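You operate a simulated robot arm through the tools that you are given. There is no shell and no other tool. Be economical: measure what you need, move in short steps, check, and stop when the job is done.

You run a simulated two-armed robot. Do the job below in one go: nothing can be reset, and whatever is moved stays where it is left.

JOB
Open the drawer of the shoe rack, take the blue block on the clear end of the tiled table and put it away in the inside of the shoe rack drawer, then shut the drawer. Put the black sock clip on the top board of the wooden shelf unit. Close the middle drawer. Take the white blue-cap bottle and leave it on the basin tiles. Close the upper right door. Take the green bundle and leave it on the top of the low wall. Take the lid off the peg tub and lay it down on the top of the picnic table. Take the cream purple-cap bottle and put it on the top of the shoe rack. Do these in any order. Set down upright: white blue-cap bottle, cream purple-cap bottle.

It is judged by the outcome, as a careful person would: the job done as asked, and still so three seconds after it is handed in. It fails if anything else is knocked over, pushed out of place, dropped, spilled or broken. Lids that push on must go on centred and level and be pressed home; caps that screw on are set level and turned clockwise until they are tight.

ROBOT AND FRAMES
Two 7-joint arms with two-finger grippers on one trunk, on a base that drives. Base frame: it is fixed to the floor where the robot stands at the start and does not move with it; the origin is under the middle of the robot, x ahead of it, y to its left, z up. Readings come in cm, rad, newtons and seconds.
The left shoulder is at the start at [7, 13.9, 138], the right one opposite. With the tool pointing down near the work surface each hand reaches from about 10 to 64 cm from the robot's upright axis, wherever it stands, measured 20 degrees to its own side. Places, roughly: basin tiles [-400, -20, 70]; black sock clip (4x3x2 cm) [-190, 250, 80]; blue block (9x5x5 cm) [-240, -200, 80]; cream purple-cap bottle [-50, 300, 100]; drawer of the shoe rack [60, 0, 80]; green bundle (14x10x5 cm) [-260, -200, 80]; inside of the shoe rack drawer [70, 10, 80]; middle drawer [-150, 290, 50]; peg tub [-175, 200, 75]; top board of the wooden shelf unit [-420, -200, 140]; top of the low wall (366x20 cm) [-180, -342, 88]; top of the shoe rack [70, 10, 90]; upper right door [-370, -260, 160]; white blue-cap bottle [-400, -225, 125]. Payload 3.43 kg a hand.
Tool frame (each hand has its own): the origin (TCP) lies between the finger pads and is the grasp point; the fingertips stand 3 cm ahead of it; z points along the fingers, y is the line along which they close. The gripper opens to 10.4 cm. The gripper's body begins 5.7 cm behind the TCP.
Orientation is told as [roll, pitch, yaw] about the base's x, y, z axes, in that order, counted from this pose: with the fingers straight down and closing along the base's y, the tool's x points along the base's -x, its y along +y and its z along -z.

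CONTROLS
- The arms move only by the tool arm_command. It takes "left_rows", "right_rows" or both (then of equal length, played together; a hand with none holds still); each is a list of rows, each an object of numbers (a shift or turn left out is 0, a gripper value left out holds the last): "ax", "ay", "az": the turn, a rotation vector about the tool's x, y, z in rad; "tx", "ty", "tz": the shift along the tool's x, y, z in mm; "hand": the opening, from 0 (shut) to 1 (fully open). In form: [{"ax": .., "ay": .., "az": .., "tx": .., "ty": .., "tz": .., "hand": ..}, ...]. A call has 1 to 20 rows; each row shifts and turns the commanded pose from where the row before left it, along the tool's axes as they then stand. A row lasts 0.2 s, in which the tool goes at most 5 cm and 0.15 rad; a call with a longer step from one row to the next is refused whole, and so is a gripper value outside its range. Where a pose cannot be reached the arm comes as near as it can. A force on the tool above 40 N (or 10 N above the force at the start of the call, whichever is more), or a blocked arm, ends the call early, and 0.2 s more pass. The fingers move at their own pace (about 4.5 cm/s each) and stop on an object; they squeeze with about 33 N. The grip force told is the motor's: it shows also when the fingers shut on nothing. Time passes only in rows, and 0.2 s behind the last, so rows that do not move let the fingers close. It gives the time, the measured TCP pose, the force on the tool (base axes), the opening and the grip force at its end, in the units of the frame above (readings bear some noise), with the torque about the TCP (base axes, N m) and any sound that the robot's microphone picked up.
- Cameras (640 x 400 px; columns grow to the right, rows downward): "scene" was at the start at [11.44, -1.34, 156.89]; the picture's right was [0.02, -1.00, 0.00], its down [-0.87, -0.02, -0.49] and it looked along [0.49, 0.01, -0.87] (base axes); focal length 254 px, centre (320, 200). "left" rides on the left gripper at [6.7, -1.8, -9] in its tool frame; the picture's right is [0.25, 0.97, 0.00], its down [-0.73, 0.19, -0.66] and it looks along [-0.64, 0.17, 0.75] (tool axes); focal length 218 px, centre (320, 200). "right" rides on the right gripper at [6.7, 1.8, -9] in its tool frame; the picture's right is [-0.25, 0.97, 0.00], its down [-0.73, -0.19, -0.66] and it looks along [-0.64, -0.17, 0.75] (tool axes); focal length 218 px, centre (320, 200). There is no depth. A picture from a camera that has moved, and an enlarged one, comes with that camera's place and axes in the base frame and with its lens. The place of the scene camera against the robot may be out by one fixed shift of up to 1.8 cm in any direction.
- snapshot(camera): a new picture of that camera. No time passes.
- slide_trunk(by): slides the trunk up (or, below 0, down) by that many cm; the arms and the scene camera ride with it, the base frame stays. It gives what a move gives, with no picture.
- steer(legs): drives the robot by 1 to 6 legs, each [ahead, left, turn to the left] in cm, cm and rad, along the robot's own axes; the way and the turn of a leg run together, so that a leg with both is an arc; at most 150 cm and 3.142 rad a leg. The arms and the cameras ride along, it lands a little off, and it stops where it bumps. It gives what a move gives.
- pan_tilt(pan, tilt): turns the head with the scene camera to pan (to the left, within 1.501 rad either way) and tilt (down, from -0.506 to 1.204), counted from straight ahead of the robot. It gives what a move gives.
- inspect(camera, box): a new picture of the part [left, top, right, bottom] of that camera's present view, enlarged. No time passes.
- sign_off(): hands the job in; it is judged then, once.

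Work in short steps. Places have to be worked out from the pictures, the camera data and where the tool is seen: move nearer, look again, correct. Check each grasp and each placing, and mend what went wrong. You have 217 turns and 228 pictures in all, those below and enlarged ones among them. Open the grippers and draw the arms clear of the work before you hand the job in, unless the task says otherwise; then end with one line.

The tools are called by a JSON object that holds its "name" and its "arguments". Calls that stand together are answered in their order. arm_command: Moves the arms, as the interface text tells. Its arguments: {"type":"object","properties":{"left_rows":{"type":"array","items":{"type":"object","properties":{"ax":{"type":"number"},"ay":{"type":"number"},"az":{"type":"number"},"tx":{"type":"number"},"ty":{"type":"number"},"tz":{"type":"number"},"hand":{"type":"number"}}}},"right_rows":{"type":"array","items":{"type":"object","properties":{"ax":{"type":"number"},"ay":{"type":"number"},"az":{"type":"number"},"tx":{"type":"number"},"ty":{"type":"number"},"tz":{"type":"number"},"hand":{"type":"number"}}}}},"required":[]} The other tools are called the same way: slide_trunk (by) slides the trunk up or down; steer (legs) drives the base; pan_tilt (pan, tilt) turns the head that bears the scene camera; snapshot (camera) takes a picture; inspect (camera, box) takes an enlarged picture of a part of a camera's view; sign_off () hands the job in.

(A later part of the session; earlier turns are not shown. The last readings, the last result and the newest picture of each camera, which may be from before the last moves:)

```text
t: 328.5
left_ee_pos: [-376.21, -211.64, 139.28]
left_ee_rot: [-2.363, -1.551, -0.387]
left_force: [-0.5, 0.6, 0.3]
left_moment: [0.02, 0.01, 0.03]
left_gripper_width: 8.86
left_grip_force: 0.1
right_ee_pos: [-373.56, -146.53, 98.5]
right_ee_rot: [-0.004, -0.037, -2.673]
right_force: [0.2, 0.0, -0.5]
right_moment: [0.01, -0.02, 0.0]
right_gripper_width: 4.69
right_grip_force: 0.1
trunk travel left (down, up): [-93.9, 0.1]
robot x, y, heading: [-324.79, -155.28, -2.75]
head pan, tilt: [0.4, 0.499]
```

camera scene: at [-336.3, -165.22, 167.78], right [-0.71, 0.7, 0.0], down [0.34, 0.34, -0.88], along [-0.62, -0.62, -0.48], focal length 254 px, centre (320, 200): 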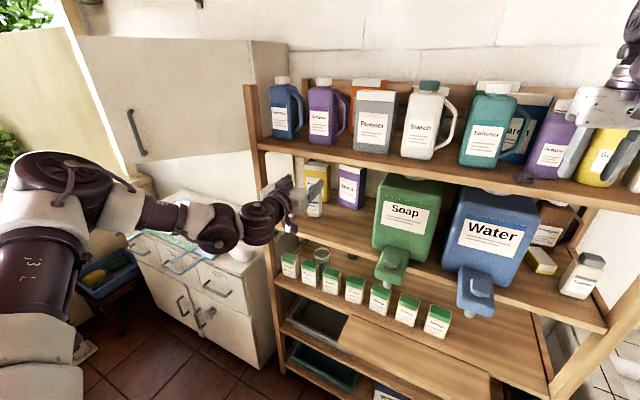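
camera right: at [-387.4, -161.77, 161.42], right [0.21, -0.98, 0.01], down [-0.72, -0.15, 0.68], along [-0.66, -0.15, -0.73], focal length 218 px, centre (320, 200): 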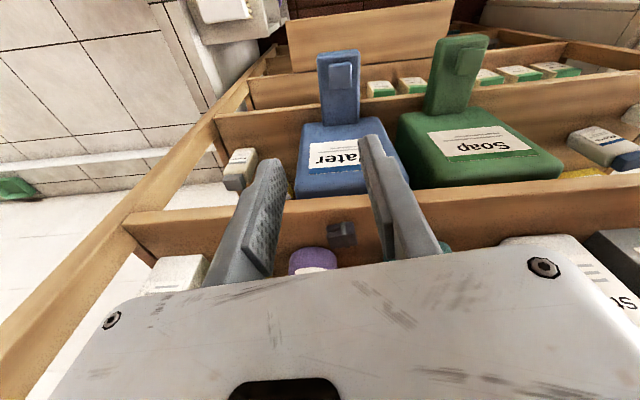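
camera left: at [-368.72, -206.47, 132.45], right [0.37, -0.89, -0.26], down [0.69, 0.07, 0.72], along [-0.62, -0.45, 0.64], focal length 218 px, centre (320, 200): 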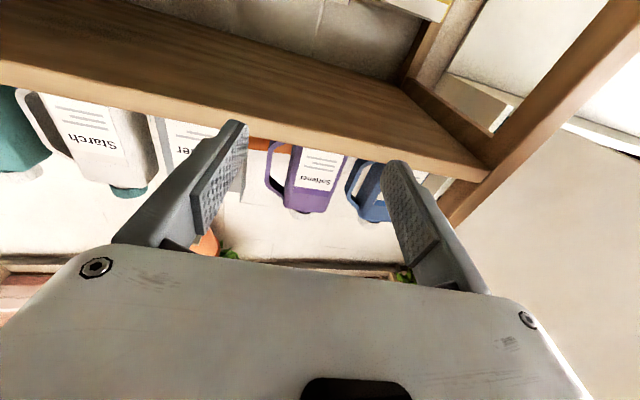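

Right hand now retracts freely. Bottle base triangulates to [-391.6, -223.4, 116.6]. I pitch the left hand 30° nose-down, shift left 5.4 cm, and set the opening.

{"name": "arm_command", "arguments": {"left_rows": [{"ay": 0.13, "hand": 0.72}, {"ay": 0.13}, {"ay": 0.13}, {"ay": 0.13}, {"ty": 27}, {"ty": 27}], "right_rows": [{"tx": 30}, {"tx": 30}, {"tx": 30}, {"tx": 30}, {"tx": 30}, {"tx": 30}]}}

{"name": "slide_trunk", "arguments": {"by": -14}}

{"name": "snapshot", "arguments": {"camera": "left"}}

{"name": "snapshot", "arguments": {"camera": "scene"}}

```text
t: 329.9
left_ee_pos: [-373.8, -216.89, 139.0]
left_ee_rot: [-0.029, -1.063, -2.721]
left_force: [0.9, 0.0, 0.5]
left_moment: [0.02, -0.01, -0.03]
left_gripper_width: 7.49
left_grip_force: 0.0
right_ee_pos: [-357.18, -138.46, 97.95]
right_ee_rot: [-0.006, -0.036, -2.672]
right_force: [-0.6, -0.7, 0.2]
right_moment: [0.02, 0.01, 0.01]
right_gripper_width: 4.65
right_grip_force: 0.1
trunk travel left (down, up): [-93.9, 0.1]
robot x, y, heading: [-325.32, -155.35, -2.75]
head pan, tilt: [0.4, 0.499]
```

```text
t: 331.6
left_ee_pos: [-374.11, -216.72, 124.92]
left_ee_rot: [-0.024, -1.061, -2.729]
left_force: [-0.2, -0.1, 0.9]
left_moment: [0.04, 0.0, 0.03]
left_gripper_width: 7.48
left_grip_force: 0.0
right_ee_pos: [-357.36, -138.33, 83.79]
right_ee_rot: [0.0, -0.035, -2.673]
right_force: [0.3, 0.1, -0.1]
right_moment: [0.03, 0.02, 0.03]
right_gripper_width: 4.66
right_grip_force: 0.0
trunk travel left (down, up): [-79.9, 14.1]
robot x, y, heading: [-325.24, -155.29, -2.75]
head pan, tilt: [0.4, 0.499]
```

```text
99 pictures are left
camera left: at [-364.48, -210.63, 123.67], right [0.48, -0.84, -0.23], down [0.28, -0.1, 0.95], along [-0.83, -0.53, 0.19], focal length 218 px, centre (320, 200)
```

left: 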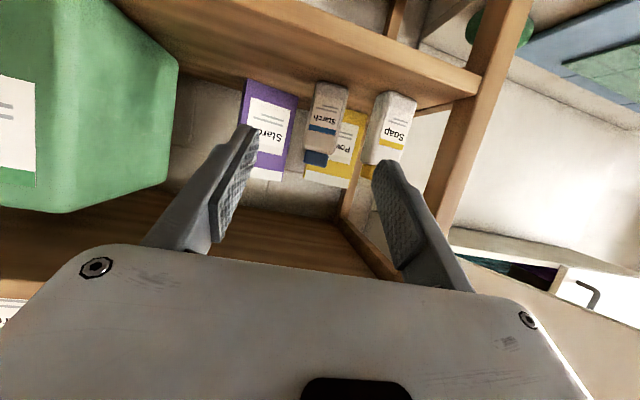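

```text
98 pictures are left
camera scene: at [-336.25, -165.22, 153.79], right [-0.71, 0.7, 0.0], down [0.34, 0.34, -0.88], along [-0.62, -0.62, -0.48], focal length 254 px, centre (320, 200)
```

scene: 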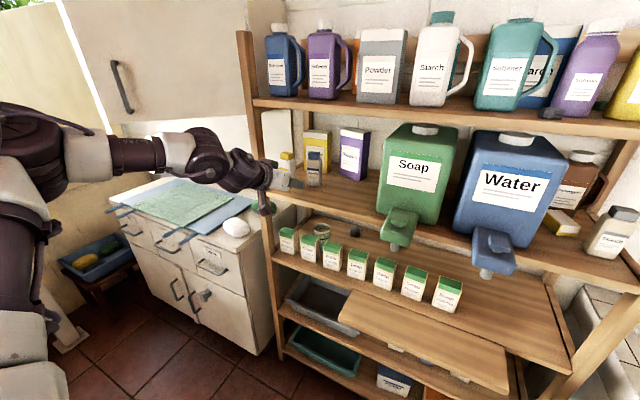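

The blue-cap "Starch" bottle stands at about [-391.8, -225], z 115–125.5. I move the right hand away from the basin ledge, shift the left hand 0.5 cm left and lower the trunk 4.5 cm.

{"name": "arm_command", "arguments": {"left_rows": [{"ty": 5}, {}, {}, {}, {}], "right_rows": [{"ty": 30}, {"ty": 30}, {"ty": 30}, {"ty": 20, "tx": 20}, {"tx": 30}]}}

{"name": "slide_trunk", "arguments": {"by": -4.5}}

{"name": "steer", "arguments": {"legs": [[10, 0, 0]]}}

{"name": "snapshot", "arguments": {"camera": "left"}}

{"name": "inspect", "arguments": {"camera": "scene", "box": [220, 80, 420, 220]}}

```text
t: 332.8
left_ee_pos: [-373.83, -216.99, 125.05]
left_ee_rot: [-0.022, -1.063, -2.729]
left_force: [0.3, 0.3, -0.2]
left_moment: [0.01, 0.02, -0.01]
left_gripper_width: 7.51
left_grip_force: 0.1
right_ee_pos: [-347.63, -145.78, 83.54]
right_ee_rot: [0.002, -0.036, -2.673]
right_force: [-0.2, -0.5, -0.7]
right_moment: [-0.05, -0.01, 0.01]
right_gripper_width: 4.67
right_grip_force: 0.1
trunk travel left (down, up): [-79.9, 14.1]
robot x, y, heading: [-324.88, -155.25, -2.749]
head pan, tilt: [0.4, 0.499]
```

```text
t: 333.7
left_ee_pos: [-373.78, -217.17, 120.5]
left_ee_rot: [-0.024, -1.061, -2.726]
left_force: [-0.3, 0.0, 0.1]
left_moment: [0.01, -0.02, 0.02]
left_gripper_width: 7.5
left_grip_force: 0.2
right_ee_pos: [-347.84, -145.89, 79.06]
right_ee_rot: [-0.001, -0.036, -2.673]
right_force: [0.5, -0.2, -0.8]
right_moment: [-0.01, 0.02, -0.01]
right_gripper_width: 4.68
right_grip_force: 0.0
trunk travel left (down, up): [-75.4, 18.6]
robot x, y, heading: [-325.24, -155.31, -2.749]
head pan, tilt: [0.4, 0.499]
```

```text
t: 334.8
left_ee_pos: [-383.04, -220.91, 120.43]
left_ee_rot: [-0.024, -1.063, -2.727]
left_force: [0.8, 0.5, 0.5]
left_moment: [0.03, -0.06, -0.01]
left_gripper_width: 7.48
left_grip_force: 0.1
right_ee_pos: [-357.04, -149.67, 79.08]
right_ee_rot: [0.0, -0.035, -2.669]
right_force: [-0.4, -0.1, -0.5]
right_moment: [-0.03, -0.02, 0.0]
right_gripper_width: 4.71
right_grip_force: 0.0
trunk travel left (down, up): [-75.4, 18.6]
robot x, y, heading: [-334.24, -159.1, -2.749]
head pan, tilt: [0.4, 0.499]
```

```text
97 pictures are left
camera left: at [-373.39, -214.91, 119.2], right [0.48, -0.84, -0.23], down [0.28, -0.1, 0.95], along [-0.83, -0.53, 0.19], focal length 218 px, centre (320, 200)
```

left: 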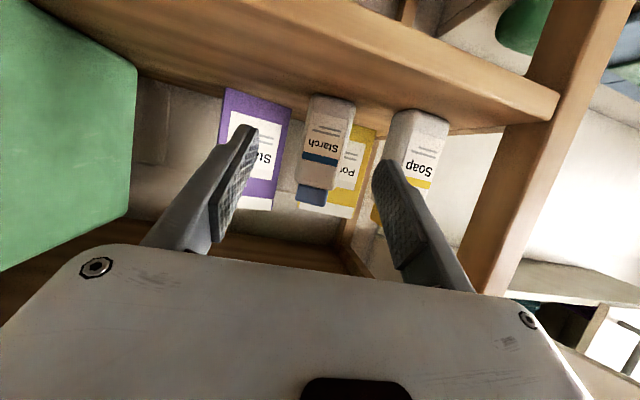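

```text
2.86 times, centred on (320, 150) of scene
camera zoom: at [-345.38, -168.97, 149.3], right [-0.71, 0.7, 0.0], down [0.34, 0.34, -0.88], along [-0.62, -0.62, -0.48], focal length 726 px, centre (320, 343)
```

zoom: 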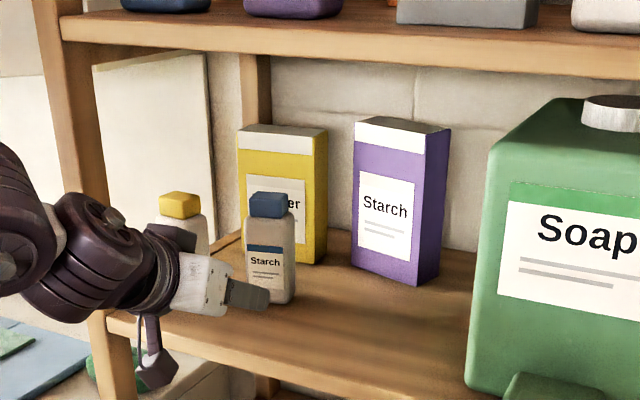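

Better triangulation puts the bottle at [-396.9, -228.5], board z≈112.5. Shift left 1.7 cm, lower 2.4 cm, and drive ahead 9.

{"name": "arm_command", "arguments": {"left_rows": [{"ty": 17}, {}]}}

{"name": "slide_trunk", "arguments": {"by": -2.4}}

{"name": "steer", "arguments": {"legs": [[8.5, 0, 0]]}}

{"name": "snapshot", "arguments": {"camera": "left"}}

{"name": "inspect", "arguments": {"camera": "scene", "box": [220, 80, 420, 220]}}

```text
t: 335.4
left_ee_pos: [-382.47, -222.69, 120.49]
left_ee_rot: [-0.024, -1.062, -2.727]
left_force: [-0.6, -0.4, 0.1]
left_moment: [-0.03, 0.0, 0.0]
left_gripper_width: 7.5
left_grip_force: 0.0
right_ee_pos: [-357.0, -149.59, 78.98]
right_ee_rot: [0.0, -0.033, -2.67]
right_force: [-0.6, -0.5, 0.4]
right_moment: [0.01, 0.01, 0.0]
right_gripper_width: 4.67
right_grip_force: 0.1
trunk travel left (down, up): [-75.4, 18.6]
robot x, y, heading: [-333.92, -159.48, -2.751]
head pan, tilt: [0.4, 0.499]
```

```text
t: 336.1
left_ee_pos: [-382.47, -222.55, 118.14]
left_ee_rot: [-0.024, -1.06, -2.726]
left_force: [-0.6, 0.2, -0.3]
left_moment: [0.02, -0.02, 0.01]
left_gripper_width: 7.5
left_grip_force: 0.1
right_ee_pos: [-356.99, -149.57, 76.77]
right_ee_rot: [0.0, -0.035, -2.67]
right_force: [0.2, 0.2, -0.3]
right_moment: [0.02, -0.01, -0.01]
right_gripper_width: 4.65
right_grip_force: 0.0
trunk travel left (down, up): [-73.0, 21.0]
robot x, y, heading: [-334.05, -159.04, -2.75]
head pan, tilt: [0.4, 0.499]
```

```text
t: 337.2
left_ee_pos: [-390.23, -225.82, 118.15]
left_ee_rot: [-0.023, -1.063, -2.725]
left_force: [0.4, -0.2, -0.2]
left_moment: [0.01, -0.01, -0.04]
left_gripper_width: 7.49
left_grip_force: 0.0
right_ee_pos: [-364.87, -153.02, 76.65]
right_ee_rot: [0.001, -0.035, -2.671]
right_force: [-0.3, -0.2, -0.3]
right_moment: [0.02, 0.01, 0.01]
right_gripper_width: 4.67
right_grip_force: 0.1
trunk travel left (down, up): [-73.0, 21.0]
robot x, y, heading: [-342.3, -162.47, -2.748]
head pan, tilt: [0.4, 0.499]
```

```text
95 pictures are left
camera left: at [-380.67, -219.85, 116.8], right [0.48, -0.84, -0.23], down [0.28, -0.1, 0.95], along [-0.83, -0.53, 0.19], focal length 218 px, centre (320, 200)
```

left: 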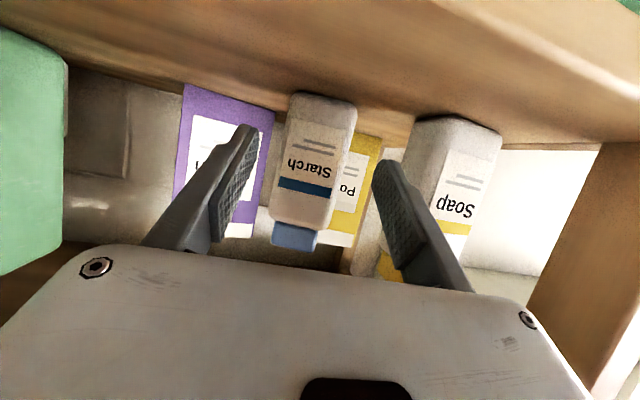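

```text
2.86 times, centred on (320, 150) of scene
camera zoom: at [-353.36, -172.28, 146.89], right [-0.71, 0.7, 0.0], down [0.34, 0.34, -0.88], along [-0.62, -0.63, -0.48], focal length 726 px, centre (320, 343)
```

zoom: 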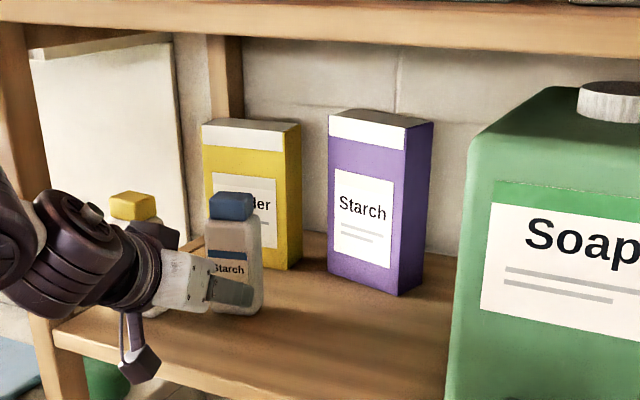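

Well aligned; bottle 7.4 cm ahead. Drive 7 cm and close.

{"name": "steer", "arguments": {"legs": [[7, 0, 0]]}}

{"name": "arm_command", "arguments": {"left_rows": [{"hand": 0}, {}, {}, {}, {}, {}]}}

{"name": "snapshot", "arguments": {"camera": "left"}}

{"name": "inspect", "arguments": {"camera": "scene", "box": [200, 80, 400, 220]}}

```text
t: 338.2
left_ee_pos: [-396.61, -228.49, 118.14]
left_ee_rot: [-0.024, -1.063, -2.725]
left_force: [0.8, 0.1, -1.4]
left_moment: [-0.01, 0.02, 0.01]
left_gripper_width: 7.49
left_grip_force: 0.0
right_ee_pos: [-371.48, -155.56, 76.65]
right_ee_rot: [0.0, -0.034, -2.671]
right_force: [0.6, -0.3, 0.4]
right_moment: [0.0, 0.01, -0.02]
right_gripper_width: 4.69
right_grip_force: 0.0
trunk travel left (down, up): [-73.0, 21.0]
robot x, y, heading: [-348.7, -164.77, -2.748]
head pan, tilt: [0.4, 0.499]
```

```text
t: 339.6
left_ee_pos: [-396.68, -228.52, 118.19]
left_ee_rot: [-0.026, -1.061, -2.726]
left_force: [-1.1, 0.3, -0.9]
left_moment: [0.06, -0.04, -0.02]
left_gripper_width: 5.46
left_grip_force: 33.1
right_ee_pos: [-371.46, -155.64, 76.71]
right_ee_rot: [0.0, -0.034, -2.671]
right_force: [0.0, 0.1, 0.4]
right_moment: [0.02, 0.04, -0.01]
right_gripper_width: 4.69
right_grip_force: 0.1
trunk travel left (down, up): [-73.0, 21.0]
robot x, y, heading: [-348.49, -165.23, -2.753]
head pan, tilt: [0.4, 0.499]
```

```text
93 pictures are left
camera left: at [-387.17, -222.56, 116.75], right [0.48, -0.84, -0.23], down [0.28, -0.1, 0.95], along [-0.83, -0.53, 0.19], focal length 218 px, centre (320, 200)
```

left: 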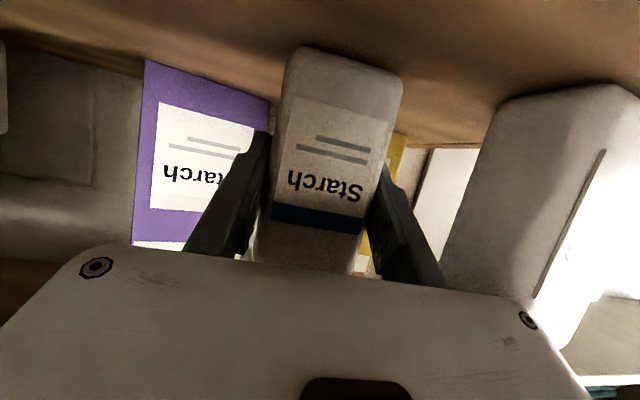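

```text
2.86 times, centred on (300, 150) of scene
camera zoom: at [-359.87, -175.01, 146.88], right [-0.71, 0.7, 0.0], down [0.34, 0.34, -0.88], along [-0.62, -0.62, -0.48], focal length 726 px, centre (377, 343)
```

zoom: 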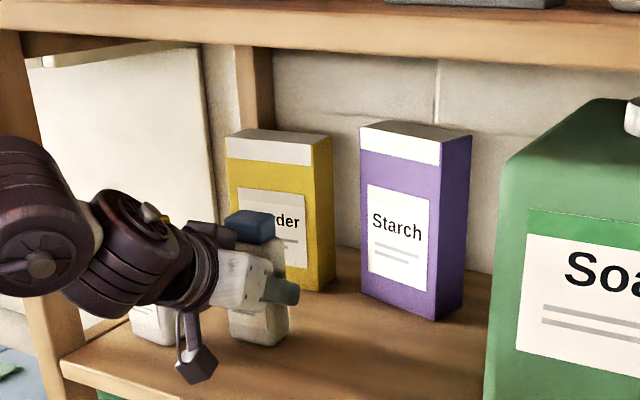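

Gripped (5.46 cm). Lift 2 cm and back out along the same line.

{"name": "slide_trunk", "arguments": {"by": 2}}

{"name": "steer", "arguments": {"legs": [[-28, 0, 0]]}}

{"name": "snapshot", "arguments": {"camera": "scene"}}

```text
t: 340.3
left_ee_pos: [-396.71, -228.46, 120.07]
left_ee_rot: [-0.026, -1.062, -2.726]
left_force: [0.0, -0.4, -1.3]
left_moment: [0.0, -0.02, 0.01]
left_gripper_width: 5.43
left_grip_force: 32.8
right_ee_pos: [-371.35, -155.66, 78.75]
right_ee_rot: [0.001, -0.033, -2.671]
right_force: [0.4, 0.5, 0.4]
right_moment: [0.03, 0.03, -0.05]
right_gripper_width: 4.69
right_grip_force: 0.0
trunk travel left (down, up): [-75.0, 19.0]
robot x, y, heading: [-348.59, -165.32, -2.748]
head pan, tilt: [0.4, 0.499]
```

```text
t: 342.3
left_ee_pos: [-370.82, -218.08, 119.96]
left_ee_rot: [-0.026, -1.063, -2.722]
left_force: [0.5, 0.2, -2.0]
left_moment: [0.01, -0.03, 0.01]
left_gripper_width: 5.43
left_grip_force: 32.6
right_ee_pos: [-345.71, -145.01, 78.69]
right_ee_rot: [0.0, -0.032, -2.667]
right_force: [-0.2, 0.8, -0.1]
right_moment: [0.0, 0.01, 0.03]
right_gripper_width: 4.7
right_grip_force: 0.1
trunk travel left (down, up): [-75.0, 19.0]
robot x, y, heading: [-323.08, -154.46, -2.745]
head pan, tilt: [0.4, 0.499]
```

```text
91 pictures are left
camera scene: at [-334.1, -164.37, 148.86], right [-0.71, 0.7, 0.0], down [0.34, 0.34, -0.88], along [-0.61, -0.63, -0.48], focal length 254 px, centre (320, 200)
```

scene: 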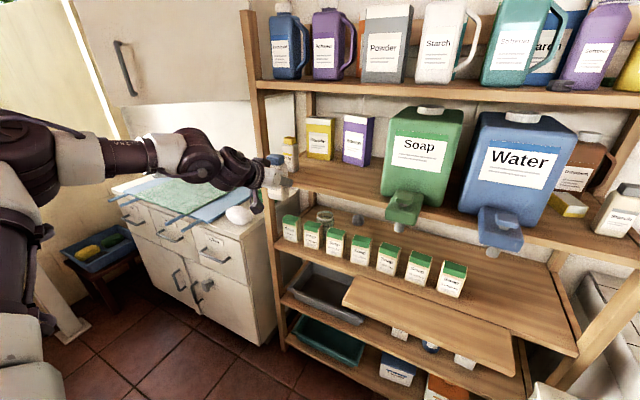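

Bottle is out and neighbours still stand. Raise the trunk and go back out through the gap.

{"name": "slide_trunk", "arguments": {"by": 18.5}}

{"name": "steer", "arguments": {"legs": [[0, 0, 0.668], [0, 2.7, 0], [-32, 0, 0], [-34, 0, 0]]}}

{"name": "pan_tilt", "arguments": {"pan": -0.6, "tilt": 0.7}}

{"name": "snapshot", "arguments": {"camera": "scene"}}

```text
t: 344.3
left_ee_pos: [-370.66, -217.96, 138.63]
left_ee_rot: [-0.024, -1.06, -2.722]
left_force: [-0.3, -0.2, -1.2]
left_moment: [0.0, 0.0, 0.02]
left_gripper_width: 5.44
left_grip_force: 32.5
right_ee_pos: [-345.73, -144.97, 97.2]
right_ee_rot: [0.0, -0.034, -2.666]
right_force: [-0.1, 0.2, 0.3]
right_moment: [-0.03, 0.0, 0.0]
right_gripper_width: 4.66
right_grip_force: 0.1
trunk travel left (down, up): [-93.5, 0.5]
robot x, y, heading: [-323.05, -154.53, -2.75]
head pan, tilt: [0.4, 0.499]
```

```text
t: 350.5
left_ee_pos: [-287.17, -177.87, 138.42]
left_ee_rot: [-0.024, -1.058, -2.06]
left_force: [-0.2, 0.4, -2.2]
left_moment: [0.03, 0.02, 0.0]
left_gripper_width: 5.4
left_grip_force: 33.1
right_ee_pos: [-312.08, -104.84, 97.14]
right_ee_rot: [0.001, -0.032, -2.006]
right_force: [0.1, -0.3, -0.1]
right_moment: [0.0, -0.02, 0.0]
right_gripper_width: 4.69
right_grip_force: 0.0
trunk travel left (down, up): [-93.5, 0.5]
robot x, y, heading: [-288.33, -98.06, -2.08]
head pan, tilt: [0.4, 0.499]
```

```text
t: 351.8
left_ee_pos: [-286.93, -177.71, 138.5]
left_ee_rot: [-0.024, -1.062, -2.061]
left_force: [0.3, -0.1, -2.3]
left_moment: [0.04, 0.0, 0.0]
left_gripper_width: 5.43
left_grip_force: 32.9
right_ee_pos: [-312.02, -104.76, 97.22]
right_ee_rot: [0.001, -0.032, -2.005]
right_force: [1.1, 0.7, 0.3]
right_moment: [-0.01, 0.0, 0.0]
right_gripper_width: 4.66
right_grip_force: 0.1
trunk travel left (down, up): [-93.5, 0.5]
robot x, y, heading: [-288.13, -97.87, -2.082]
head pan, tilt: [-0.6, 0.7]
```

```text
90 pictures are left
camera scene: at [-298.56, -107.72, 165.6], right [-0.44, 0.9, 0.0], down [0.58, 0.29, -0.76], along [-0.69, -0.34, -0.64], focal length 254 px, centre (320, 200)
```

scene: 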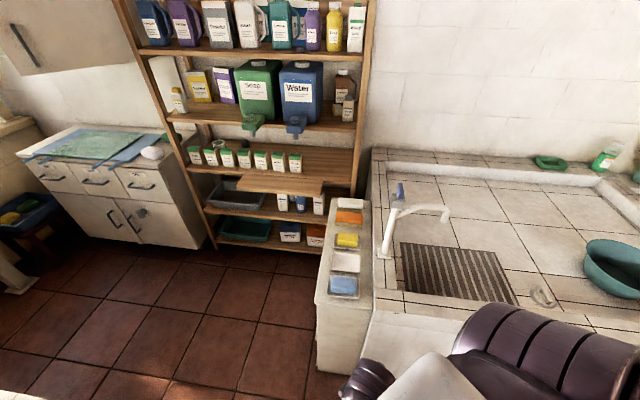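

Out of the gap. Turn to face the basin and strafe right to align left hand with a clear tile spot near [-406, -58].

{"name": "steer", "arguments": {"legs": [[0, 0, -1.06], [0, -80, 0], [38, 0, 0]]}}

{"name": "pan_tilt", "arguments": {"pan": 0.25, "tilt": 0.75}}

{"name": "snapshot", "arguments": {"camera": "scene"}}

```text
t: 360.7
left_ee_pos: [-394.59, -56.43, 138.69]
left_ee_rot: [-0.025, -1.063, -3.138]
left_force: [0.0, -0.1, -2.2]
left_moment: [0.0, 0.0, -0.01]
left_gripper_width: 5.44
left_grip_force: 33.0
right_ee_pos: [-342.11, -0.01, 97.12]
right_ee_rot: [0.0, -0.035, -3.084]
right_force: [-0.8, 0.4, -0.1]
right_moment: [0.01, 0.01, -0.03]
right_gripper_width: 4.67
right_grip_force: 0.0
trunk travel left (down, up): [-93.5, 0.5]
robot x, y, heading: [-325.05, -17.27, 3.124]
head pan, tilt: [-0.6, 0.7]
```

```text
t: 361.9
left_ee_pos: [-394.85, -56.52, 138.7]
left_ee_rot: [-0.025, -1.061, -3.138]
left_force: [-0.1, 0.4, -2.2]
left_moment: [0.01, 0.0, 0.03]
left_gripper_width: 5.45
left_grip_force: 32.8
right_ee_pos: [-342.21, 0.12, 97.24]
right_ee_rot: [0.001, -0.032, -3.085]
right_force: [1.0, -0.8, -0.4]
right_moment: [-0.02, -0.02, 0.0]
right_gripper_width: 4.67
right_grip_force: 0.1
trunk travel left (down, up): [-93.5, 0.5]
robot x, y, heading: [-325.15, -17.89, 3.126]
head pan, tilt: [0.25, 0.75]
```

```text
89 pictures are left
camera scene: at [-338.42, -20.97, 165.19], right [-0.23, 0.97, 0.0], down [0.66, 0.15, -0.73], along [-0.71, -0.16, -0.68], focal length 254 px, centre (320, 200)
```

scene: 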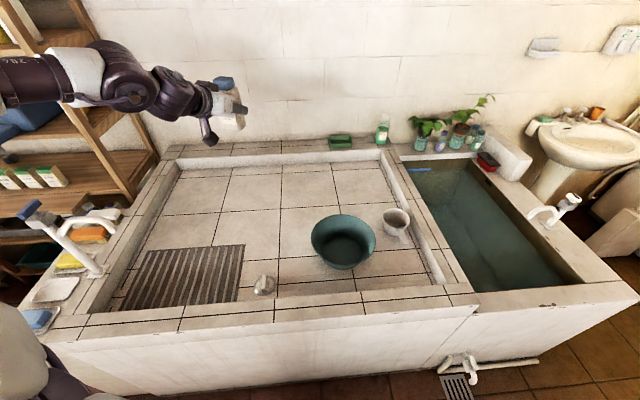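

Clear tiles left of the bowl; target about [-407, -60]. Move the right hand aside, drive ahead 12/left 3, and lower the trunk partway.

{"name": "arm_command", "arguments": {"right_rows": [{"ty": -30}, {"ty": -30}, {"ty": -30}, {"ty": -30}, {"ty": -30}, {"ty": -30}, {"ty": -30}, {"ty": -30}]}}

{"name": "steer", "arguments": {"legs": [[12, 3, 0]]}}

{"name": "slide_trunk", "arguments": {"by": -35}}

{"name": "snapshot", "arguments": {"camera": "scene"}}

{"name": "snapshot", "arguments": {"camera": "left"}}

```text
t: 363.7
left_ee_pos: [-394.89, -56.36, 138.55]
left_ee_rot: [-0.022, -1.061, -3.141]
left_force: [-0.3, 0.0, -1.2]
left_moment: [-0.02, -0.02, 0.03]
left_gripper_width: 5.44
left_grip_force: 33.2
right_ee_pos: [-343.63, 24.2, 97.17]
right_ee_rot: [0.001, -0.033, -3.084]
right_force: [-0.7, 1.0, 0.4]
right_moment: [-0.02, 0.01, -0.02]
right_gripper_width: 4.68
right_grip_force: 0.0
trunk travel left (down, up): [-93.5, 0.5]
robot x, y, heading: [-325.28, -17.75, 3.121]
head pan, tilt: [0.25, 0.75]
```

```text
t: 364.9
left_ee_pos: [-406.41, -59.22, 138.86]
left_ee_rot: [-0.022, -1.065, -3.14]
left_force: [0.7, -0.6, -1.4]
left_moment: [0.03, 0.0, 0.02]
left_gripper_width: 5.43
left_grip_force: 33.2
right_ee_pos: [-355.36, 21.32, 97.28]
right_ee_rot: [0.0, -0.034, -3.081]
right_force: [0.0, 0.6, 0.2]
right_moment: [-0.01, 0.0, 0.01]
right_gripper_width: 4.66
right_grip_force: 0.1
trunk travel left (down, up): [-93.5, 0.5]
robot x, y, heading: [-337.15, -20.33, 3.121]
head pan, tilt: [0.25, 0.75]
```

```text
t: 368.3
left_ee_pos: [-406.65, -59.3, 103.6]
left_ee_rot: [-0.025, -1.06, -3.139]
left_force: [-0.5, 0.4, -1.2]
left_moment: [0.0, -0.03, 0.03]
left_gripper_width: 5.44
left_grip_force: 33.4
right_ee_pos: [-355.46, 21.37, 62.14]
right_ee_rot: [0.001, -0.032, -3.083]
right_force: [0.7, 0.5, 0.6]
right_moment: [-0.01, -0.02, -0.01]
right_gripper_width: 4.7
right_grip_force: 0.0
trunk travel left (down, up): [-58.5, 35.5]
robot x, y, heading: [-337.09, -20.49, 3.116]
head pan, tilt: [0.25, 0.75]
```

```text
88 pictures are left
camera scene: at [-350.45, -23.75, 130.19], right [-0.23, 0.97, 0.0], down [0.66, 0.16, -0.73], along [-0.71, -0.17, -0.68], focal length 254 px, centre (320, 200)
```

scene: 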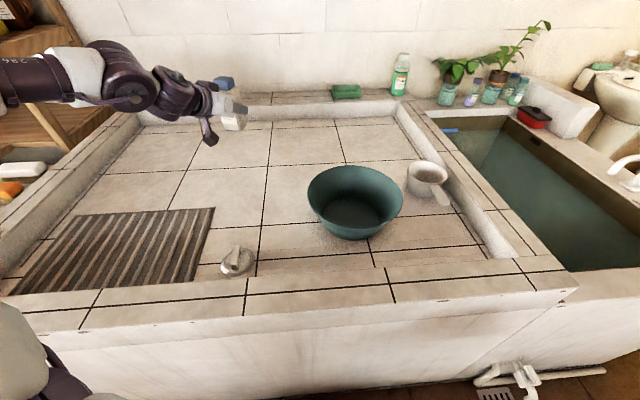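

```text
87 pictures are left
camera left: at [-395.5, -57.65, 102.25], right [0.11, -0.97, -0.23], down [0.21, -0.21, 0.95], along [-0.97, -0.15, 0.19], focal length 218 px, centre (320, 200)
```

left: 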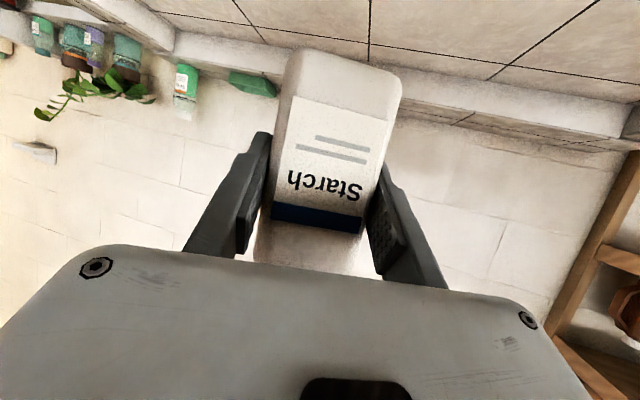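

Clear below. Lower 17 cm more, then look.

{"name": "slide_trunk", "arguments": {"by": -18}}

{"name": "snapshot", "arguments": {"camera": "scene"}}

```text
t: 370.3
left_ee_pos: [-406.54, -59.28, 85.63]
left_ee_rot: [-0.025, -1.06, -3.14]
left_force: [-0.1, 0.1, -1.1]
left_moment: [0.0, -0.01, -0.03]
left_gripper_width: 5.45
left_grip_force: 33.1
right_ee_pos: [-355.52, 21.29, 44.22]
right_ee_rot: [0.0, -0.035, -3.082]
right_force: [-0.7, 0.3, 0.0]
right_moment: [0.03, 0.0, -0.02]
right_gripper_width: 4.69
right_grip_force: 0.0
trunk travel left (down, up): [-40.5, 53.5]
robot x, y, heading: [-336.89, -20.63, 3.124]
head pan, tilt: [0.25, 0.75]
```

```text
86 pictures are left
camera scene: at [-350.43, -23.75, 112.19], right [-0.23, 0.97, 0.0], down [0.66, 0.16, -0.73], along [-0.71, -0.17, -0.68], focal length 254 px, centre (320, 200)
```

scene: 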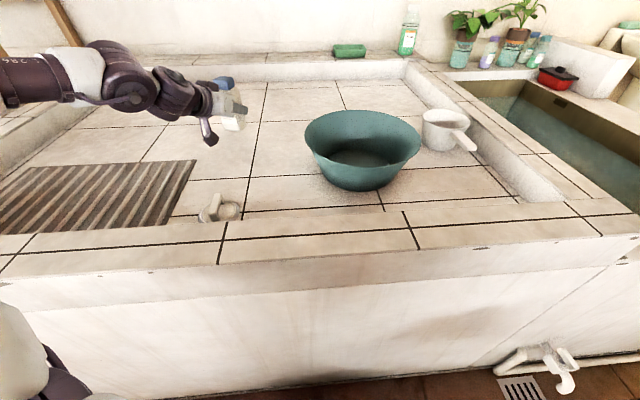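

{"name": "slide_trunk", "arguments": {"by": -5}}

{"name": "inspect", "arguments": {"camera": "scene", "box": [120, 40, 360, 220]}}

{"name": "slide_trunk", "arguments": {"by": -2}}

{"name": "slide_trunk", "arguments": {"by": -1}}

{"name": "slide_trunk", "arguments": {"by": -1}}

{"name": "inspect", "arguments": {"camera": "scene", "box": [120, 40, 360, 220]}}

```text
t: 371.2
left_ee_pos: [-406.62, -59.21, 80.6]
left_ee_rot: [-0.026, -1.062, -3.139]
left_force: [-0.8, -0.6, -1.9]
left_moment: [0.0, -0.04, -0.03]
left_gripper_width: 5.46
left_grip_force: 33.6
right_ee_pos: [-355.59, 21.3, 39.11]
right_ee_rot: [-0.002, -0.032, -3.082]
right_force: [0.1, -0.2, -0.4]
right_moment: [0.0, 0.02, 0.0]
right_gripper_width: 4.66
right_grip_force: 0.0
trunk travel left (down, up): [-35.5, 58.5]
robot x, y, heading: [-336.83, -20.54, 3.118]
head pan, tilt: [0.25, 0.75]
```

```text
2.22 times, centred on (240, 130) of scene
camera zoom: at [-350.42, -23.74, 107.19], right [-0.23, 0.97, 0.0], down [0.66, 0.16, -0.73], along [-0.71, -0.17, -0.68], focal length 565 px, centre (498, 356)
```

zoom: 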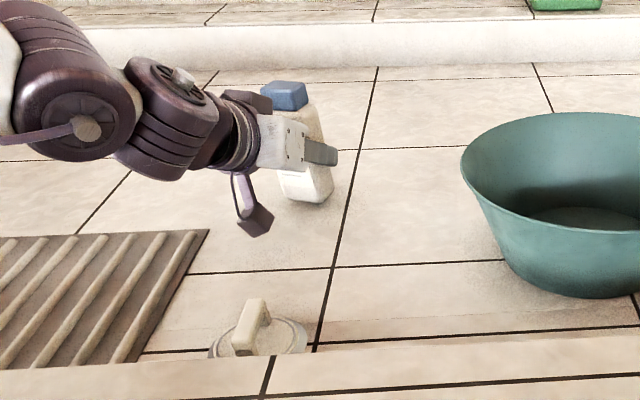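

```text
t: 371.9
left_ee_pos: [-406.52, -59.15, 79.45]
left_ee_rot: [-0.023, -1.078, -3.134]
left_force: [-4.8, -7.7, 30.4]
left_moment: [-0.72, 0.59, 0.13]
left_gripper_width: 5.47
left_grip_force: 32.9
right_ee_pos: [-355.33, 21.41, 37.21]
right_ee_rot: [0.002, -0.038, -3.081]
right_force: [0.4, -0.7, 0.7]
right_moment: [-0.01, 0.03, 0.01]
right_gripper_width: 4.68
right_grip_force: 0.2
trunk travel left (down, up): [-33.5, 60.5]
robot x, y, heading: [-337.06, -20.46, 3.125]
head pan, tilt: [0.25, 0.75]
```

```text
t: 372.5
left_ee_pos: [-406.39, -59.08, 78.46]
left_ee_rot: [-0.022, -1.074, -3.14]
left_force: [2.5, -1.8, 31.0]
left_moment: [-0.54, 0.57, 0.17]
left_gripper_width: 5.46
left_grip_force: 33.1
right_ee_pos: [-355.48, 21.43, 36.22]
right_ee_rot: [0.001, -0.038, -3.082]
right_force: [0.6, -0.2, -0.1]
right_moment: [0.0, 0.01, -0.02]
right_gripper_width: 4.68
right_grip_force: 0.0
trunk travel left (down, up): [-32.5, 61.5]
robot x, y, heading: [-337.08, -20.33, 3.12]
head pan, tilt: [0.25, 0.75]
```

```text
t: 373.0
left_ee_pos: [-406.54, -59.1, 77.75]
left_ee_rot: [-0.035, -1.082, -3.131]
left_force: [7.8, 1.3, 20.0]
left_moment: [0.38, -3.23, -0.01]
left_gripper_width: 5.49
left_grip_force: 32.7
right_ee_pos: [-355.52, 21.34, 35.22]
right_ee_rot: [0.001, -0.037, -3.083]
right_force: [0.2, 0.0, -0.2]
right_moment: [0.02, 0.0, 0.0]
right_gripper_width: 4.68
right_grip_force: 0.1
trunk travel left (down, up): [-31.6, 62.4]
robot x, y, heading: [-337.06, -20.9, 3.127]
head pan, tilt: [0.25, 0.75]
stopped: the force on the tool passed its limit at 50 N (the readings are from after the stop); the commanded pose is now the measured one
```

```text
2.22 times, centred on (240, 130) of scene
camera zoom: at [-350.09, -23.62, 103.26], right [-0.23, 0.97, 0.0], down [0.66, 0.15, -0.73], along [-0.71, -0.17, -0.68], focal length 565 px, centre (498, 356)
```

zoom: 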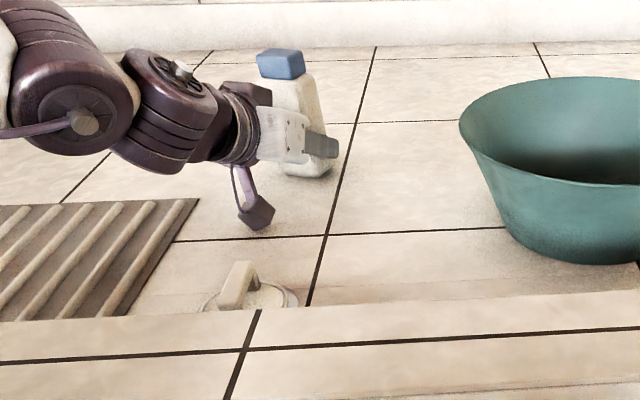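

I pressed a bit far (fingers slid down the bottle). Ease up 1 cm... then open.

{"name": "slide_trunk", "arguments": {"by": 0.6}}

{"name": "arm_command", "arguments": {"left_rows": [{"hand": 0.56}, {"hand": 0.62}, {"hand": 0.7}, {}, {}]}}

{"name": "inspect", "arguments": {"camera": "scene", "box": [120, 40, 360, 220]}}

{"name": "snapshot", "arguments": {"camera": "left"}}

```text
t: 373.6
left_ee_pos: [-406.78, -59.18, 77.85]
left_ee_rot: [-0.027, -1.071, -3.138]
left_force: [-0.5, 0.8, 3.6]
left_moment: [-0.09, 0.13, -0.05]
left_gripper_width: 5.46
left_grip_force: 33.2
right_ee_pos: [-355.54, 21.32, 35.83]
right_ee_rot: [0.0, -0.033, -3.081]
right_force: [-1.1, -0.3, -0.3]
right_moment: [0.03, -0.02, 0.01]
right_gripper_width: 4.66
right_grip_force: 0.0
trunk travel left (down, up): [-32.2, 61.8]
robot x, y, heading: [-337.28, -20.43, 3.117]
head pan, tilt: [0.25, 0.75]
```

```text
t: 374.8
left_ee_pos: [-406.73, -59.21, 77.91]
left_ee_rot: [-0.031, -1.074, -3.135]
left_force: [-0.2, 1.4, -0.2]
left_moment: [-0.04, -0.03, -0.03]
left_gripper_width: 7.29
left_grip_force: 0.0
right_ee_pos: [-355.42, 21.29, 35.9]
right_ee_rot: [0.001, -0.033, -3.082]
right_force: [0.4, -0.7, 0.6]
right_moment: [0.03, -0.01, -0.02]
right_gripper_width: 4.68
right_grip_force: 0.1
trunk travel left (down, up): [-32.2, 61.8]
robot x, y, heading: [-337.22, -20.79, 3.122]
head pan, tilt: [0.25, 0.75]
```

```text
2.22 times, centred on (240, 130) of scene
camera zoom: at [-350.41, -23.74, 103.87], right [-0.23, 0.97, 0.0], down [0.66, 0.16, -0.73], along [-0.71, -0.17, -0.68], focal length 565 px, centre (498, 356)
```

zoom: 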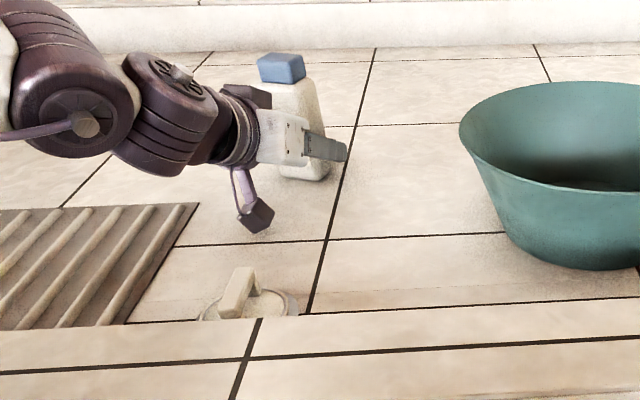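

```text
82 pictures are left
camera left: at [-395.6, -57.55, 76.4], right [0.1, -0.97, -0.24], down [0.23, -0.21, 0.95], along [-0.97, -0.15, 0.2], focal length 218 px, centre (320, 200)
```

left: 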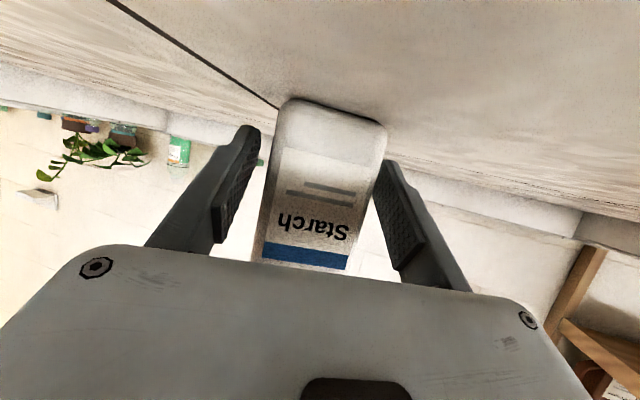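

Released and upright. Back 4 cm, raise, then back off.

{"name": "steer", "arguments": {"legs": [[-5, 0, 0]]}}

{"name": "slide_trunk", "arguments": {"by": 20}}

{"name": "steer", "arguments": {"legs": [[-20, 0, 0]]}}

{"name": "inspect", "arguments": {"camera": "scene", "box": [120, 40, 400, 240]}}

```text
t: 375.7
left_ee_pos: [-401.65, -59.46, 77.88]
left_ee_rot: [-0.032, -1.073, -3.132]
left_force: [-0.4, 0.0, 0.3]
left_moment: [0.01, -0.02, 0.02]
left_gripper_width: 7.32
left_grip_force: 0.0
right_ee_pos: [-350.48, 21.18, 35.97]
right_ee_rot: [-0.001, -0.035, -3.083]
right_force: [1.1, -1.1, -0.2]
right_moment: [-0.02, 0.0, 0.01]
right_gripper_width: 4.67
right_grip_force: 0.1
trunk travel left (down, up): [-32.2, 61.8]
robot x, y, heading: [-332.31, -20.43, 3.119]
head pan, tilt: [0.25, 0.75]
```

```text
t: 377.9
left_ee_pos: [-401.58, -59.35, 97.9]
left_ee_rot: [-0.03, -1.075, -3.132]
left_force: [0.8, 0.0, -0.2]
left_moment: [-0.01, 0.0, 0.02]
left_gripper_width: 7.26
left_grip_force: 0.1
right_ee_pos: [-350.65, 21.21, 55.87]
right_ee_rot: [0.0, -0.033, -3.083]
right_force: [0.4, 0.4, -0.3]
right_moment: [0.0, -0.03, 0.01]
right_gripper_width: 4.67
right_grip_force: 0.0
trunk travel left (down, up): [-52.2, 41.8]
robot x, y, heading: [-331.86, -20.04, 3.124]
head pan, tilt: [0.25, 0.75]
```

```text
t: 379.5
left_ee_pos: [-381.47, -59.67, 97.94]
left_ee_rot: [-0.032, -1.074, -3.136]
left_force: [0.2, 0.2, 0.4]
left_moment: [0.01, -0.01, -0.02]
left_gripper_width: 7.28
left_grip_force: 0.1
right_ee_pos: [-330.16, 20.86, 55.83]
right_ee_rot: [0.001, -0.036, -3.085]
right_force: [-0.1, -0.9, -0.8]
right_moment: [0.02, 0.03, -0.01]
right_gripper_width: 4.68
right_grip_force: 0.0
trunk travel left (down, up): [-52.2, 41.8]
robot x, y, heading: [-311.89, -21.03, 3.121]
head pan, tilt: [0.25, 0.75]
```

```text
2.00 times, centred on (260, 140) of scene
camera zoom: at [-325.03, -24.24, 123.88], right [-0.23, 0.97, 0.0], down [0.66, 0.15, -0.73], along [-0.71, -0.17, -0.68], focal length 508 px, centre (440, 320)
```

zoom: 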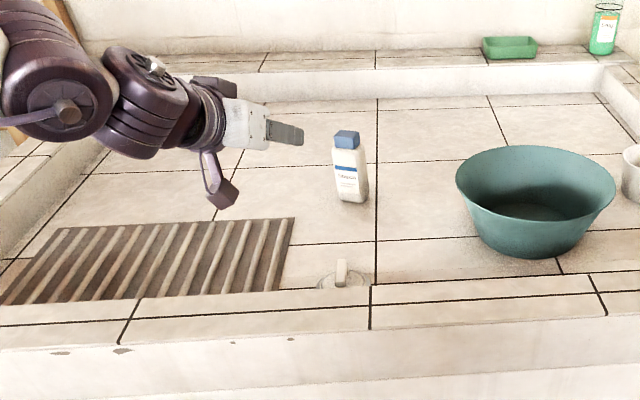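

White bottle stands upright on the tiles. Raise the trunk and go back through the gap for the cabinet door, then table and wall.

{"name": "slide_trunk", "arguments": {"by": 41.5}}

{"name": "steer", "arguments": {"legs": [[-23.5, 78, 0], [0, 0, 1.083]]}}

{"name": "pan_tilt", "arguments": {"pan": 0, "tilt": 0.9}}

{"name": "snapshot", "arguments": {"camera": "scene"}}

```text
refused: 41.5 is not a number from -40 to 40
```

```text
t: 382.3
left_ee_pos: [-367.58, -106.03, 98.26]
left_ee_rot: [-0.052, -1.079, 3.134]
left_force: [-0.6, 13.3, 2.6]
left_moment: [-0.16, 0.05, -0.3]
left_gripper_width: 6.47
left_grip_force: 0.1
right_ee_pos: [-316.83, -26.66, 55.86]
right_ee_rot: [-0.001, -0.036, -3.078]
right_force: [-0.4, -0.5, 0.6]
right_moment: [-0.01, 0.01, -0.01]
right_gripper_width: 4.68
right_grip_force: 0.1
trunk travel left (down, up): [-52.2, 41.8]
robot x, y, heading: [-297.91, -68.29, 3.128]
head pan, tilt: [0.25, 0.75]
stopped in leg 1: the force on the tool passed its limit at 55 N (the readings are from after the stop); the commanded pose is now the measured one
```

```text
t: 383.1
left_ee_pos: [-367.65, -106.1, 98.2]
left_ee_rot: [-0.044, -1.077, 3.133]
left_force: [-5.0, 17.2, 3.4]
left_moment: [-0.19, 0.05, -0.53]
left_gripper_width: 6.43
left_grip_force: 0.1
right_ee_pos: [-317.0, -26.56, 55.78]
right_ee_rot: [0.001, -0.033, -3.076]
right_force: [0.3, 0.6, 0.5]
right_moment: [0.0, -0.03, 0.01]
right_gripper_width: 4.69
right_grip_force: 0.0
trunk travel left (down, up): [-52.2, 41.8]
robot x, y, heading: [-298.17, -68.54, 3.131]
head pan, tilt: [0.0, 0.901]
```

```text
80 pictures are left
camera scene: at [-310.97, -69.43, 122.67], right [0.01, 1.0, 0.0], down [0.78, -0.01, -0.62], along [-0.62, 0.01, -0.78], focal length 254 px, centre (320, 200)
```

scene: 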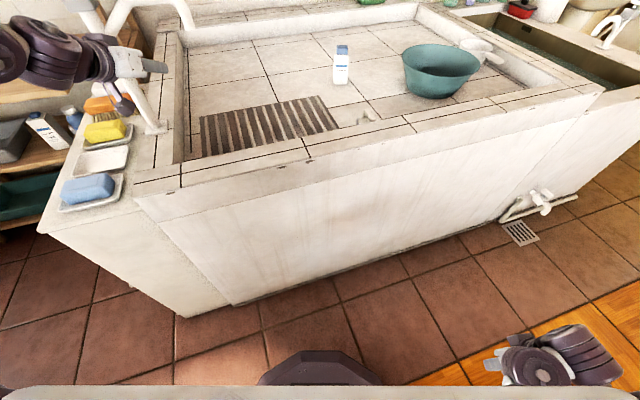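

The lift was refused (limit 40) and the left hand bumped the faucet. Move right away from it, raise, and check the faucet.

{"name": "steer", "arguments": {"legs": [[0, -12, 0]]}}

{"name": "slide_trunk", "arguments": {"by": 40}}

{"name": "pan_tilt", "arguments": {"pan": 0.5, "tilt": 0.7}}

{"name": "snapshot", "arguments": {"camera": "scene"}}

```text
t: 384.3
left_ee_pos: [-367.41, -94.39, 98.01]
left_ee_rot: [-0.045, -1.072, 3.139]
left_force: [-0.1, 0.0, -0.6]
left_moment: [0.0, 0.0, 0.04]
left_gripper_width: 7.27
left_grip_force: 0.1
right_ee_pos: [-316.67, -14.8, 55.73]
right_ee_rot: [0.001, -0.034, -3.078]
right_force: [0.2, 0.1, 0.8]
right_moment: [-0.04, 0.02, -0.02]
right_gripper_width: 4.66
right_grip_force: 0.1
trunk travel left (down, up): [-52.2, 41.8]
robot x, y, heading: [-297.95, -56.79, 3.127]
head pan, tilt: [0.0, 0.901]
```

```text
t: 388.1
left_ee_pos: [-367.38, -94.55, 137.96]
left_ee_rot: [-0.047, -1.074, 3.141]
left_force: [-0.4, -0.1, 0.5]
left_moment: [0.03, 0.03, 0.0]
left_gripper_width: 7.29
left_grip_force: 0.0
right_ee_pos: [-316.71, -14.74, 95.83]
right_ee_rot: [-0.002, -0.034, -3.076]
right_force: [-0.3, -0.5, 0.3]
right_moment: [-0.03, 0.02, -0.04]
right_gripper_width: 4.66
right_grip_force: 0.1
trunk travel left (down, up): [-92.2, 1.8]
robot x, y, heading: [-297.42, -56.73, 3.132]
head pan, tilt: [0.0, 0.901]
```

```text
t: 389.1
left_ee_pos: [-367.44, -94.48, 137.92]
left_ee_rot: [-0.046, -1.074, 3.14]
left_force: [-1.1, -0.1, 0.0]
left_moment: [-0.03, -0.01, 0.0]
left_gripper_width: 7.28
left_grip_force: 0.1
right_ee_pos: [-316.78, -14.76, 95.87]
right_ee_rot: [-0.002, -0.033, -3.077]
right_force: [0.9, -0.6, 0.1]
right_moment: [0.01, -0.01, -0.02]
right_gripper_width: 4.66
right_grip_force: 0.2
trunk travel left (down, up): [-92.2, 1.8]
robot x, y, heading: [-298.42, -56.87, 3.127]
head pan, tilt: [0.499, 0.7]
```

```text
79 pictures are left
camera scene: at [-310.73, -61.89, 164.29], right [-0.47, 0.88, 0.0], down [0.57, 0.3, -0.76], along [-0.68, -0.36, -0.64], focal length 254 px, centre (320, 200)
```

scene: 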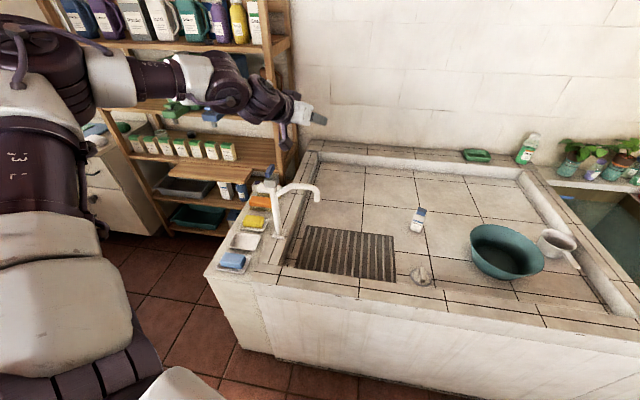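

Faucet is intact. Continue to the gap's entry, and thread it again.

{"name": "steer", "arguments": {"legs": [[-10, 42, 0], [0, 0, 1.078]]}}

{"name": "pan_tilt", "arguments": {"pan": 0, "tilt": 0.9}}

{"name": "snapshot", "arguments": {"camera": "scene"}}

```text
t: 394.4
left_ee_pos: [-287.9, -176.93, 137.97]
left_ee_rot: [-0.048, -1.075, -2.066]
left_force: [-0.4, 0.7, 0.0]
left_moment: [-0.01, 0.02, -0.05]
left_gripper_width: 7.29
left_grip_force: 0.0
right_ee_pos: [-334.25, -94.68, 95.97]
right_ee_rot: [-0.002, -0.033, -1.997]
right_force: [-0.3, 0.6, -1.4]
right_moment: [-0.02, 0.03, 0.04]
right_gripper_width: 4.71
right_grip_force: 0.0
trunk travel left (down, up): [-92.2, 1.8]
robot x, y, heading: [-288.74, -97.62, -2.075]
head pan, tilt: [0.499, 0.7]
```

```text
t: 395.3
left_ee_pos: [-287.91, -176.79, 137.98]
left_ee_rot: [-0.047, -1.073, -2.063]
left_force: [0.2, 0.4, 0.1]
left_moment: [-0.02, 0.0, 0.03]
left_gripper_width: 7.26
left_grip_force: 0.0
right_ee_pos: [-334.2, -94.53, 95.92]
right_ee_rot: [-0.003, -0.033, -1.997]
right_force: [-0.3, 0.4, 0.4]
right_moment: [-0.01, 0.01, 0.01]
right_gripper_width: 4.7
right_grip_force: 0.1
trunk travel left (down, up): [-92.2, 1.8]
robot x, y, heading: [-288.47, -97.83, -2.077]
head pan, tilt: [0.0, 0.901]
```

```text
78 pictures are left
camera scene: at [-294.89, -110.25, 162.68], right [-0.88, 0.48, 0.0], down [0.38, 0.69, -0.62], along [-0.3, -0.54, -0.78], focal length 254 px, centre (320, 200)
```

scene: 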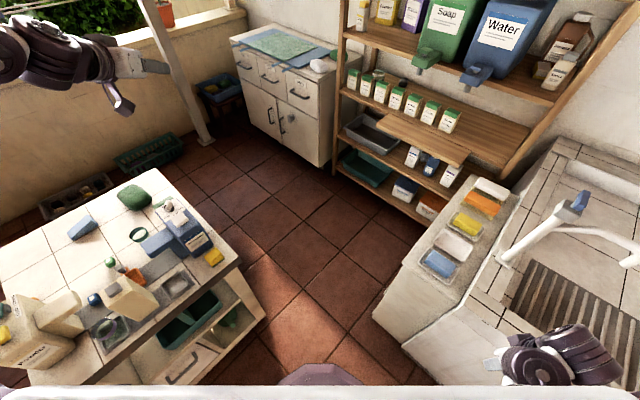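

The right hand is too far out (faucet); pull it in, then go through.

{"name": "arm_command", "arguments": {"right_rows": [{"ty": 30}, {"ty": 30}, {"ty": 30}, {"ty": 30}, {"ty": 30}, {"ty": 30}, {"ty": 30}, {"ty": 30}]}}

{"name": "steer", "arguments": {"legs": [[30, 0, 0], [32, 0, 0]]}}

{"name": "pan_tilt", "arguments": {"pan": 0.2, "tilt": 0.35}}

{"name": "snapshot", "arguments": {"camera": "scene"}}

```text
t: 397.1
left_ee_pos: [-287.89, -176.98, 137.97]
left_ee_rot: [-0.046, -1.075, -2.063]
left_force: [-0.7, 0.0, -0.8]
left_moment: [0.01, 0.0, 0.0]
left_gripper_width: 7.3
left_grip_force: 0.1
right_ee_pos: [-312.4, -104.35, 95.84]
right_ee_rot: [-0.001, -0.034, -1.995]
right_force: [-0.8, 1.2, 0.1]
right_moment: [-0.01, 0.0, -0.01]
right_gripper_width: 4.69
right_grip_force: 0.0
trunk travel left (down, up): [-92.2, 1.8]
robot x, y, heading: [-288.52, -97.66, -2.078]
head pan, tilt: [0.0, 0.901]
```

```text
t: 400.9
left_ee_pos: [-317.68, -231.25, 138.15]
left_ee_rot: [-0.047, -1.076, -2.062]
left_force: [0.7, 0.0, -0.6]
left_moment: [-0.01, 0.01, 0.01]
left_gripper_width: 7.3
left_grip_force: 0.1
right_ee_pos: [-342.6, -158.85, 96.0]
right_ee_rot: [-0.002, -0.035, -1.994]
right_force: [0.1, 0.3, 1.0]
right_moment: [0.03, -0.01, 0.02]
right_gripper_width: 4.67
right_grip_force: 0.1
trunk travel left (down, up): [-92.2, 1.8]
robot x, y, heading: [-319.05, -152.54, -2.075]
head pan, tilt: [0.0, 0.901]
```

```text
t: 401.9
left_ee_pos: [-317.89, -231.38, 138.02]
left_ee_rot: [-0.046, -1.074, -2.061]
left_force: [0.5, 0.3, 0.7]
left_moment: [-0.01, -0.03, 0.01]
left_gripper_width: 7.28
left_grip_force: 0.1
right_ee_pos: [-342.84, -159.08, 95.96]
right_ee_rot: [-0.002, -0.032, -1.993]
right_force: [0.0, -0.1, 0.0]
right_moment: [0.05, -0.01, -0.01]
right_gripper_width: 4.67
right_grip_force: 0.0
trunk travel left (down, up): [-92.2, 1.8]
robot x, y, heading: [-318.71, -152.53, -2.071]
head pan, tilt: [0.201, 0.351]
```

```text
77 pictures are left
camera scene: at [-324.21, -167.13, 167.42], right [-0.95, 0.3, 0.0], down [0.1, 0.33, -0.94], along [-0.28, -0.9, -0.34], focal length 254 px, centre (320, 200)
```

scene: 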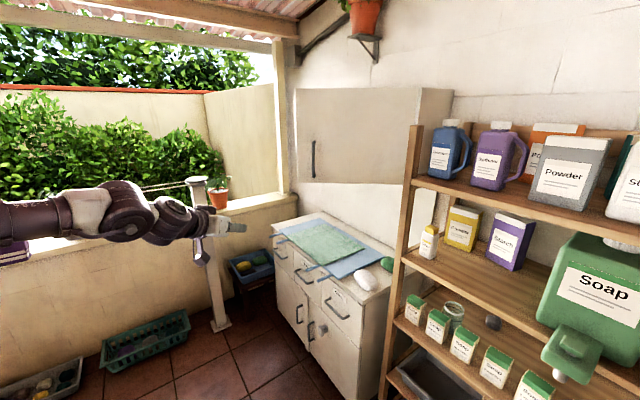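

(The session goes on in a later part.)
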